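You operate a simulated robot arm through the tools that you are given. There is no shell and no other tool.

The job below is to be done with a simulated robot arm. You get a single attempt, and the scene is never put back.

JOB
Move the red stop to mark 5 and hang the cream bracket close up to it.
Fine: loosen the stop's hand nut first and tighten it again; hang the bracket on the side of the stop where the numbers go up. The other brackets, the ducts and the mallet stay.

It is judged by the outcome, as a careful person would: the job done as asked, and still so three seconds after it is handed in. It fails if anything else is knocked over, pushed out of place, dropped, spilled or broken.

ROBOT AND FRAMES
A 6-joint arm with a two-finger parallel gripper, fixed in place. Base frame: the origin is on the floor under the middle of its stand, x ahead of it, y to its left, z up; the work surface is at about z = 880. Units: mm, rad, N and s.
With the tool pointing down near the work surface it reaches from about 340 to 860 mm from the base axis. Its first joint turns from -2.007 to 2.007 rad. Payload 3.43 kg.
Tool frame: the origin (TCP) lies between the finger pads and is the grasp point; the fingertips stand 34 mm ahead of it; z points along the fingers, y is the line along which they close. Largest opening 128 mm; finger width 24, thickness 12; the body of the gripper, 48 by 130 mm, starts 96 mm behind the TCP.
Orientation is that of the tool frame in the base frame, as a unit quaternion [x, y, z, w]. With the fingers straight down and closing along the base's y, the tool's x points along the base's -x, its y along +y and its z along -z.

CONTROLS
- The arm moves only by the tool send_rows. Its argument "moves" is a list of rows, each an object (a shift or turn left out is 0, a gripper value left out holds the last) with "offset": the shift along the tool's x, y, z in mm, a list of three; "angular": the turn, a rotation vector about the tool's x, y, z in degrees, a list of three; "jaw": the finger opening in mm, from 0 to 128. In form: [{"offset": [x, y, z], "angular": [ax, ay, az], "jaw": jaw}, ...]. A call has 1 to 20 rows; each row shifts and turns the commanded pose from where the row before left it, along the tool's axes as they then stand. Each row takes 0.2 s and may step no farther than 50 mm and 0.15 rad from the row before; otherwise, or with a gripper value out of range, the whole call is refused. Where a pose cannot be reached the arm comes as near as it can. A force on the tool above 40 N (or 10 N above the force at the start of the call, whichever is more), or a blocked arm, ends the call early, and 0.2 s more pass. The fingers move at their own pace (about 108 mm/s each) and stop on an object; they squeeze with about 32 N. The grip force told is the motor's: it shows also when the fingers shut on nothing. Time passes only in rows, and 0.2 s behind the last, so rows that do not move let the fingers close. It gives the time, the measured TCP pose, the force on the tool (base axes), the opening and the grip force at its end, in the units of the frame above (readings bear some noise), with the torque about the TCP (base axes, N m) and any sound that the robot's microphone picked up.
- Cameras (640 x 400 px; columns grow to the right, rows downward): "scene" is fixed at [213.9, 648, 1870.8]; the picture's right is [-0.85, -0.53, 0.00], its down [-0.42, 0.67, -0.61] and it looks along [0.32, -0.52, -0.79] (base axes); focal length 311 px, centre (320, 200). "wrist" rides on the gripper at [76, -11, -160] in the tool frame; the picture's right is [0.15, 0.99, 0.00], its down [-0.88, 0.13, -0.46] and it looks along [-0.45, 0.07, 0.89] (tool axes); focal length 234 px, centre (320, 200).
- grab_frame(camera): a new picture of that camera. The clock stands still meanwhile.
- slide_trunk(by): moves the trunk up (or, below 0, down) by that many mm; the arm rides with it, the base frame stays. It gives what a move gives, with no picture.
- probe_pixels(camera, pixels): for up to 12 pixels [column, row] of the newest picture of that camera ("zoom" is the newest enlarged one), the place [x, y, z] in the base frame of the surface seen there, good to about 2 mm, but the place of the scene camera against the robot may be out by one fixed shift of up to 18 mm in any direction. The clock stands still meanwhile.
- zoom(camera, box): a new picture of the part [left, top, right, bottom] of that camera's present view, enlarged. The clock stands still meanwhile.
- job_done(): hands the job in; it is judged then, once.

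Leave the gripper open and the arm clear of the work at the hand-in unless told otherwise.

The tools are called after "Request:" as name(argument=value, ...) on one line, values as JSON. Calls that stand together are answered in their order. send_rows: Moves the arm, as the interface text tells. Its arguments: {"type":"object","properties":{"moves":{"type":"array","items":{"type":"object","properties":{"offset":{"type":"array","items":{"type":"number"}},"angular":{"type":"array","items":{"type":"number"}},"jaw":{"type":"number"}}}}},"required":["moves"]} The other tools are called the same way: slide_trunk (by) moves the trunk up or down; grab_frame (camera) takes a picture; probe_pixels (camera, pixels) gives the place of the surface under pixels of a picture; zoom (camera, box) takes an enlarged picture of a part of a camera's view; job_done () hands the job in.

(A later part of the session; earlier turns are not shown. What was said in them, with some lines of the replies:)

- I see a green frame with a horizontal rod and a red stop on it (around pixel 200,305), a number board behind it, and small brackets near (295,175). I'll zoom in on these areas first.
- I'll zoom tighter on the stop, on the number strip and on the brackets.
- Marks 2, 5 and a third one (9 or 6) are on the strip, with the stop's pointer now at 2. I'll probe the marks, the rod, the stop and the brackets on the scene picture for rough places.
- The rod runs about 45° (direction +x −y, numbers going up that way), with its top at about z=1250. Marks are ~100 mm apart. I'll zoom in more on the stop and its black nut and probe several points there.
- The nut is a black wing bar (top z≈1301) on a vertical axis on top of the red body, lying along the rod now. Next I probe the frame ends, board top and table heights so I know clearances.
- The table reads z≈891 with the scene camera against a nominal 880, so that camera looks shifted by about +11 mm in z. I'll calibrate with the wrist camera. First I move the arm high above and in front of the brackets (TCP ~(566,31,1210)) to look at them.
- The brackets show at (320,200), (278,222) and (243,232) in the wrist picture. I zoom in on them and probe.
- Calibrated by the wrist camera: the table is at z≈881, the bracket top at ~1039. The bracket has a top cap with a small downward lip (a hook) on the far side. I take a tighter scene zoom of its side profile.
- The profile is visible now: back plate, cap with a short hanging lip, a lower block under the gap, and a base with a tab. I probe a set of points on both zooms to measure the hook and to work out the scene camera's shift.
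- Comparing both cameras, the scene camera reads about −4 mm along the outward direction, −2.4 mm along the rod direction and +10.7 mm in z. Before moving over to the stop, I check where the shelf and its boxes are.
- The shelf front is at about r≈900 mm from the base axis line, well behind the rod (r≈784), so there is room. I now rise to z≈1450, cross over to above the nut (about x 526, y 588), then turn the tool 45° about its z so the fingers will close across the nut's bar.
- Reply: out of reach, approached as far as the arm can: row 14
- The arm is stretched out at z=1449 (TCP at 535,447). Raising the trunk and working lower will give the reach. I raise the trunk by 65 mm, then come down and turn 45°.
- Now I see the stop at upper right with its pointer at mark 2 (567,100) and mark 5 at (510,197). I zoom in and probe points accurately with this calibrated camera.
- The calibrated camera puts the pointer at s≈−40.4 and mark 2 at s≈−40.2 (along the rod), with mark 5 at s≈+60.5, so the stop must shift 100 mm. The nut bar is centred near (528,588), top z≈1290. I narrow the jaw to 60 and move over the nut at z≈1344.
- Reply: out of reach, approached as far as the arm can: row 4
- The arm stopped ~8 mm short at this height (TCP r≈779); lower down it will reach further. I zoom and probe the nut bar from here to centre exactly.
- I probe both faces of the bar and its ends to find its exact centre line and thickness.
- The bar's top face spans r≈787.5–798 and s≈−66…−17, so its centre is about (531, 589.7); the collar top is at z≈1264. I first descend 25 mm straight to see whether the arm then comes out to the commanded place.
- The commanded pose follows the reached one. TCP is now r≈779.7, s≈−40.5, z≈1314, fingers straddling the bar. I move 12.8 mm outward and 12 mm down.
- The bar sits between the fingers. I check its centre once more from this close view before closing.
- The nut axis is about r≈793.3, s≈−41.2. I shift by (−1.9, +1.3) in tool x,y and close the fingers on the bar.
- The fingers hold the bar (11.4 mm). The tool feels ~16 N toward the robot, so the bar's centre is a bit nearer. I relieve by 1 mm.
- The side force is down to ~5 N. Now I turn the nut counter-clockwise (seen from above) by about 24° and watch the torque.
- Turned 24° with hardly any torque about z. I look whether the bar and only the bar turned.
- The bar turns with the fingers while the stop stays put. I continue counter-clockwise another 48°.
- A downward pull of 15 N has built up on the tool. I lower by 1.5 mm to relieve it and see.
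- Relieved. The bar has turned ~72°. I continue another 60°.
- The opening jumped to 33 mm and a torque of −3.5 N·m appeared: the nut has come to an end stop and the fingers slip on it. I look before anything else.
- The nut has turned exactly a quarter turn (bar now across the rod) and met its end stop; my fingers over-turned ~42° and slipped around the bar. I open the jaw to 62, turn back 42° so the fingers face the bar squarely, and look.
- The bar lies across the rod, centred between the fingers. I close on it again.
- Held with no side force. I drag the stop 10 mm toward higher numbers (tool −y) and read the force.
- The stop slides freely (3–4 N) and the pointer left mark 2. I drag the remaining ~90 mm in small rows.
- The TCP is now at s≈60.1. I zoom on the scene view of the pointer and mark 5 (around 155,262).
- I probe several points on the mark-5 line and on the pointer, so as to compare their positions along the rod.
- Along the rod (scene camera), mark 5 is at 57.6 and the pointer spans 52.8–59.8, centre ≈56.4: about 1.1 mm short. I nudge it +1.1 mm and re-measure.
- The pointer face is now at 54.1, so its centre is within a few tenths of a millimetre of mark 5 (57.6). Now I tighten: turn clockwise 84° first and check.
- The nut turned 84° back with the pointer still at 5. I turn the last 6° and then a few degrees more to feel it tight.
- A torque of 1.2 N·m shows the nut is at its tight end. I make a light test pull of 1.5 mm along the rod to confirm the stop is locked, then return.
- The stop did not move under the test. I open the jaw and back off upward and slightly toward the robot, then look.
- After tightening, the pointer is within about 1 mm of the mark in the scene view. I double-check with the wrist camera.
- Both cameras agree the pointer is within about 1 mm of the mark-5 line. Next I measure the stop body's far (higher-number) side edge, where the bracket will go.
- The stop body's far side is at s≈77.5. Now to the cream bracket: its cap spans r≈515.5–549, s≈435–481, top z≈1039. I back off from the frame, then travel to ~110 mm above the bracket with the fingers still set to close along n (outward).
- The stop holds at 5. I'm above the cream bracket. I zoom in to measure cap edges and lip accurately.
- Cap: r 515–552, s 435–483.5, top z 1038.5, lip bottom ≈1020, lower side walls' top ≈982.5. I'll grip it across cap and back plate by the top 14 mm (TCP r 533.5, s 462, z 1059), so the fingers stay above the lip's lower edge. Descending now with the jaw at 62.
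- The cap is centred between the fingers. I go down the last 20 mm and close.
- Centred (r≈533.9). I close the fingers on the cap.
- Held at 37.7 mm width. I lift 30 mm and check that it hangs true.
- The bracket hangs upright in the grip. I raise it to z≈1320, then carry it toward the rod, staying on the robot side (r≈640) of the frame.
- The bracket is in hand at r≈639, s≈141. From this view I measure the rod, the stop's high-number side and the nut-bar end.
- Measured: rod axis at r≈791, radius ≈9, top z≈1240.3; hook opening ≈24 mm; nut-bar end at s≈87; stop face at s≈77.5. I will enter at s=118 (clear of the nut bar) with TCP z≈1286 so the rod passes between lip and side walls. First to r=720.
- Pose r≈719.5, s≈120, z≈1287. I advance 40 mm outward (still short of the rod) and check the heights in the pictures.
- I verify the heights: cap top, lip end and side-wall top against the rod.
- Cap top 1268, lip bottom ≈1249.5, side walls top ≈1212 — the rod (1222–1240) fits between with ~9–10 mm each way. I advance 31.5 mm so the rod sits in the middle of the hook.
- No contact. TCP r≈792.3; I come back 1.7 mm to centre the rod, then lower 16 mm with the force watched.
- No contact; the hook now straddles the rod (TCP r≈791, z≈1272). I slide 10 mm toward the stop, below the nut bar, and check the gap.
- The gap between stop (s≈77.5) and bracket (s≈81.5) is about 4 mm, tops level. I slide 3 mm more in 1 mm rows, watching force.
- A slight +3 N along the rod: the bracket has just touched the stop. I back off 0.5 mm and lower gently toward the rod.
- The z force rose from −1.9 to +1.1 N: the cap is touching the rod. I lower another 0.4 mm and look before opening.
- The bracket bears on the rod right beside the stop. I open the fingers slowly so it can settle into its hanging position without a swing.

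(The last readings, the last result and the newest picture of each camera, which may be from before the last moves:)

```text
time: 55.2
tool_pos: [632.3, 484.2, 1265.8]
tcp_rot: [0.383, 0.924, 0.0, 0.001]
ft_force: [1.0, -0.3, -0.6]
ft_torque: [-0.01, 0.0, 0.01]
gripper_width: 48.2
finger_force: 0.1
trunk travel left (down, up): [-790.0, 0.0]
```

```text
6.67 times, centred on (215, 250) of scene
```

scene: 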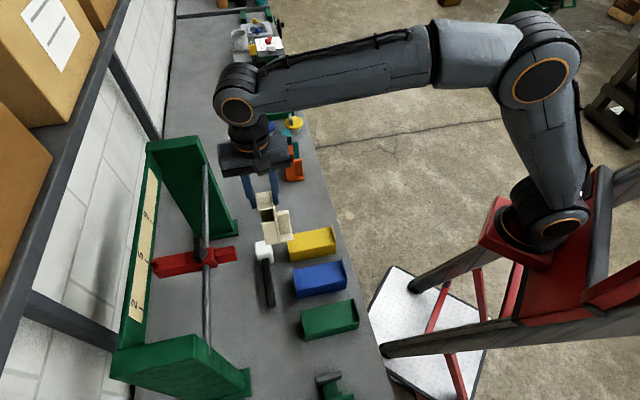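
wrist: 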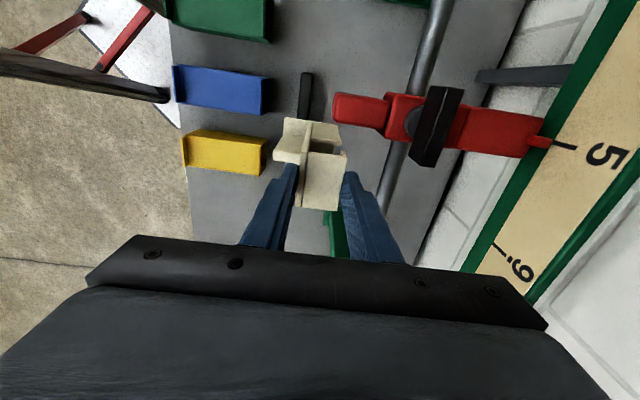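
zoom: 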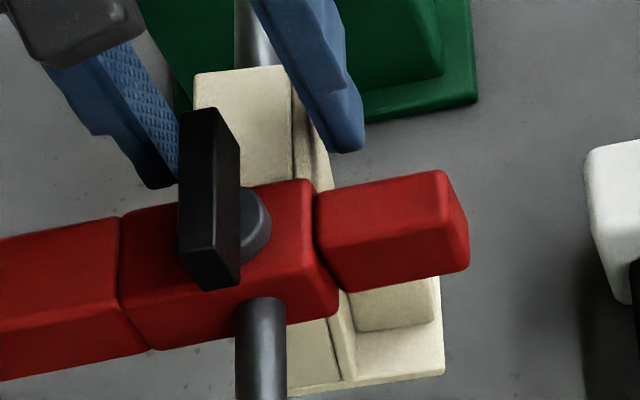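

The bracket hangs on the rod, settled at its natural small tilt, right beside the stop. I open to 60 and rise straight, then back away toward the robot.

Request:
send_rows(moves=[{"jaw": 60}, {}, {"offset": [0, 0, -4]}, {"offset": [0, 0, -4]}, {"offset": [0, 0, -4]}, {"offset": [0, 0, -4]}, {"offset": [0, 0, -4]}, {"offset": [0, 0, -4]}])

Request:
zoom(camera="wrist", box=[240, 90, 420, 210])

```text
time: 57.0
tool_pos: [632.1, 484.8, 1289.2]
tcp_rot: [0.382, 0.924, 0.001, 0.001]
ft_force: [-1.1, -0.2, -0.1]
ft_torque: [0.01, -0.01, 0.01]
gripper_width: 60.1
finger_force: 0.0
trunk travel left (down, up): [-790.0, 0.0]
```

```text
3.33 times, centred on (330, 150) of wrist
```

zoom: 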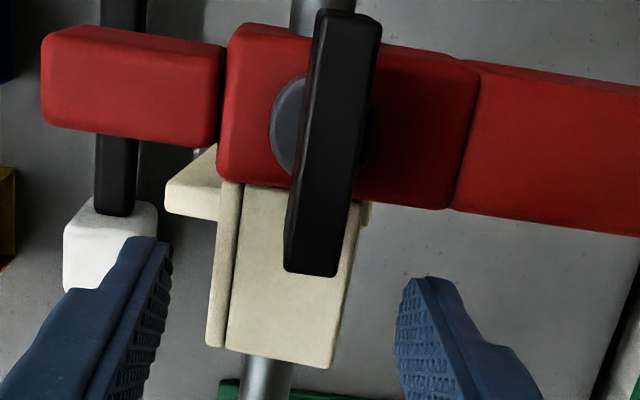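

Clear of the bracket. I continue up and back, away from the work.

Request:
send_rows(moves=[{"offset": [-1, -3, -6]}, {"offset": [-1, -3, -6]}, {"offset": [-1, -3, -6]}, {"offset": [-1, -4, -6]}, {"offset": [0, -10, -6]}, {"offset": [0, -20, -6]}, {"offset": [0, -35, -6]}, {"offset": [0, -45, 0]}, {"offset": [0, -45, 0]}, {"offset": [0, -45, 0]}, {"offset": [0, -45, 0]}])

Request:
grab_frame(camera="wrist")

Request:
grab_frame(camera="scene")

Request:
zoom(camera="scene", box=[130, 200, 260, 300])

```text
time: 59.4
tool_pos: [454.7, 296.7, 1328.1]
tcp_rot: [0.384, 0.923, 0.001, 0.0]
ft_force: [0.8, -0.1, -0.8]
ft_torque: [-0.05, 0.06, -0.02]
gripper_width: 59.9
finger_force: 0.0
trunk travel left (down, up): [-790.0, 0.0]
```

```text
taken
```

wrist: 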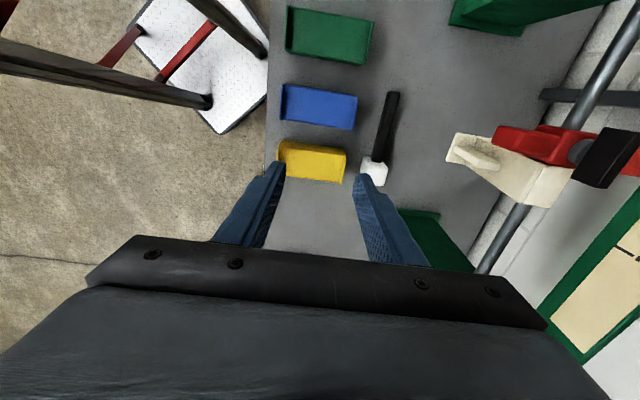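

```text
taken
```

scene: 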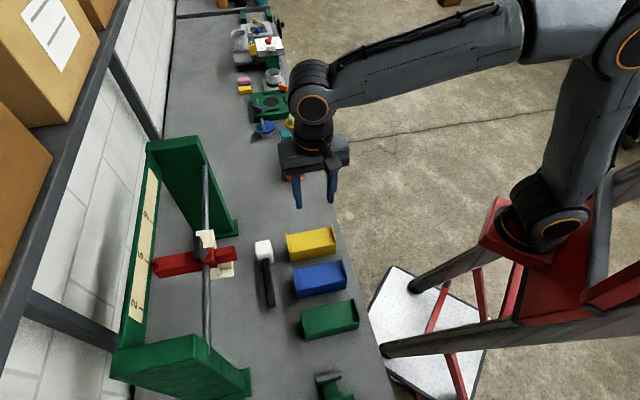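

```text
4.00 times, centred on (195, 250) of scene
```

zoom: 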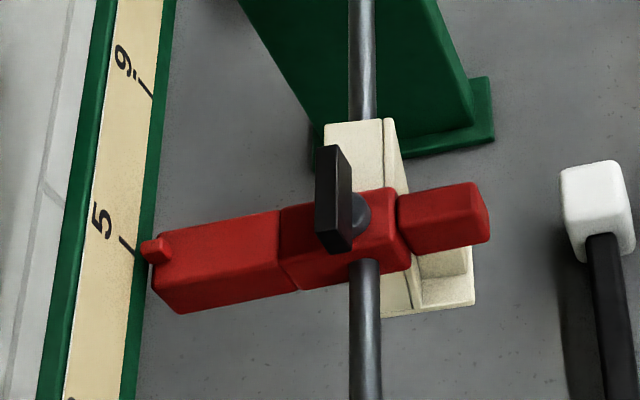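

The bracket hangs on the higher-number side against the stop, with the pointer at 5. I zoom in to check the gap and the pointer one final time.

Request:
zoom(camera="wrist", box=[440, 100, 640, 220])

Request:
zoom(camera="scene", box=[180, 225, 240, 275])

Request:
probe_pixels(camera="zoom", pixels=[[260, 150], [300, 90], [250, 60], [310, 160], [370, 150], [380, 110], [330, 155], [290, 155], [400, 230], [300, 330], [350, 60], [410, 290]])

```text
3.20 times, centred on (540, 160) of wrist
```

zoom: 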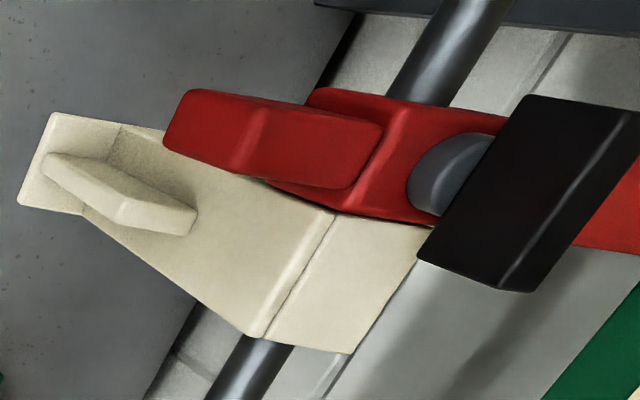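

```text
8.00 times, centred on (210, 250) of scene
```

zoom: 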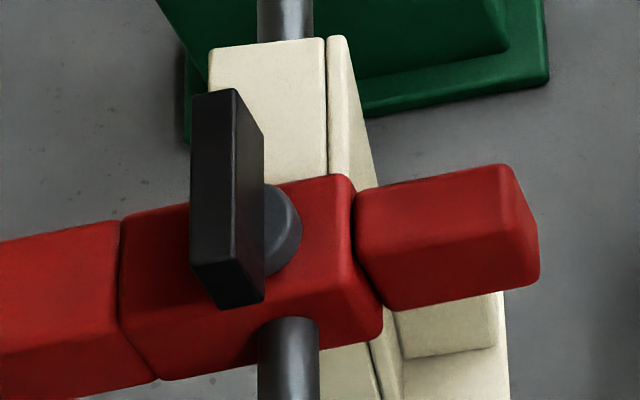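

```text
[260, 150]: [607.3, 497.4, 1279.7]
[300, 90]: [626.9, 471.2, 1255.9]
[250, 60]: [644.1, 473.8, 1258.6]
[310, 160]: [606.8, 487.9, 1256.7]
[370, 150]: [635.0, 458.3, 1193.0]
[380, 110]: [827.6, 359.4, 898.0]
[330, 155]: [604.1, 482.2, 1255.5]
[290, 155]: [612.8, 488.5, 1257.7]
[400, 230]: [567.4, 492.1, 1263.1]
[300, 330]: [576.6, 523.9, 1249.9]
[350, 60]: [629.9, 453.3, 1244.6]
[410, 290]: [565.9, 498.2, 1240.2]
```

The bracket sits tight beside the stop. I open the gripper fully, let a second pass, and re-measure the pointer against the mark.

Request:
send_rows(moves=[{"offset": [0, -20, -10], "jaw": 120}, {}, {}, {}, {}])

Request:
zoom(camera="scene", box=[135, 250, 167, 274])

Request:
probe_pixels(camera="zoom", pixels=[[340, 183], [350, 181], [360, 179], [370, 177], [345, 245], [355, 245], [365, 245], [375, 245], [345, 255], [355, 253], [365, 251], [375, 250]])

Request:
probe_pixels(camera="zoom", pixels=[[225, 162], [230, 167], [235, 173], [240, 178], [245, 183], [250, 189], [255, 195], [260, 201], [265, 207], [270, 213], [275, 219], [335, 172]])

```text
time: 60.6
tool_pos: [440.4, 283.3, 1338.3]
tcp_rot: [0.382, 0.924, 0.002, 0.001]
ft_force: [0.0, 0.2, 0.1]
ft_torque: [-0.02, -0.02, -0.01]
gripper_width: 120.4
finger_force: 0.0
trunk travel left (down, up): [-790.0, 0.0]
```

```text
16.00 times, centred on (151, 262) of scene
```

zoom: 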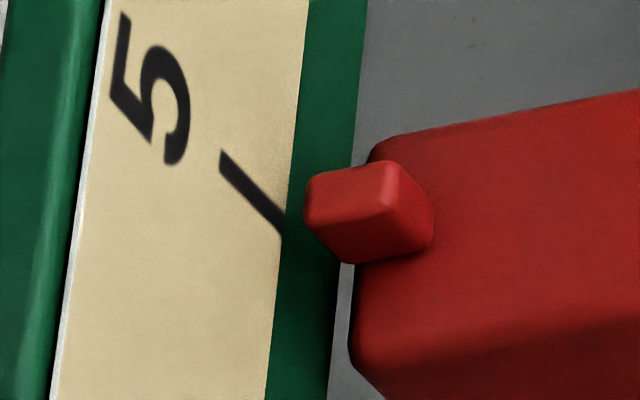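

```text
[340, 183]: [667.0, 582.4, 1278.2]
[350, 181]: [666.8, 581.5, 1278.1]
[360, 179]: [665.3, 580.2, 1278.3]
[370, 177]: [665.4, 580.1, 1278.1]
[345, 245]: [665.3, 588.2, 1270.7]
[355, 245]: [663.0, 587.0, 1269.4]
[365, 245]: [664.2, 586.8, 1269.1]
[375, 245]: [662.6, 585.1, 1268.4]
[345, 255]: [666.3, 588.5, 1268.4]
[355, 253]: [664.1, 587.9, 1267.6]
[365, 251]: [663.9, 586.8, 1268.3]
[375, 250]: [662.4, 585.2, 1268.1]
```

```text
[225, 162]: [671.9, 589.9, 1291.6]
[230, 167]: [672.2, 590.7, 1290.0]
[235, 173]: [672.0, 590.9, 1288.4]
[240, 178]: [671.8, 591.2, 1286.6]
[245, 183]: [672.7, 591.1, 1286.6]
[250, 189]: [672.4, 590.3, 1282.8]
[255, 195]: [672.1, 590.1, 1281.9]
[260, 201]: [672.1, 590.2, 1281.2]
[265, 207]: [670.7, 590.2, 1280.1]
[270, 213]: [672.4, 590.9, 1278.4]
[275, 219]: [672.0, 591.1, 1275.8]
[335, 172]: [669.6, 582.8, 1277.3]
```

The pointer's centre (≈57.9 along the rod) agrees with mark 5 (≈57.6) to about 0.3 mm. The nut is tight with its bar back along the rod, the cream bracket hangs against the stop on the higher-number side, nothing else moved, and the arm is clear with the gripper open. I hand in the job.

Request:
job_done()

```text
The job is handed in.
```

The red stop is at mark 5 and the cream bracket hangs right beside it, on the side where the numbers go up. I have handed the job in.

- **Stop:** I turned the hand nut a quarter turn to loosen it, slid the stop 100 mm from mark 2, and turned the nut back until it felt tight. A light test pull along the rod did not move it. The last camera check put the pointer within about 1 mm of the mark 5 line.
- **Bracket:** It hangs freely on the rod at a slight natural tilt. I felt it touch the stop, then backed off about half a millimetre before letting go.
- **Everything else:** I did not touch the other brackets, the ducts or the mallet, and saw no sign in the last pictures that they had moved.
- **Arm:** It is clear of the work with the gripper open.

While loosening, I turned about 42° past the nut's end stop and the fingers slipped on the bar. The nut and stop showed no damage and worked normally afterwards.
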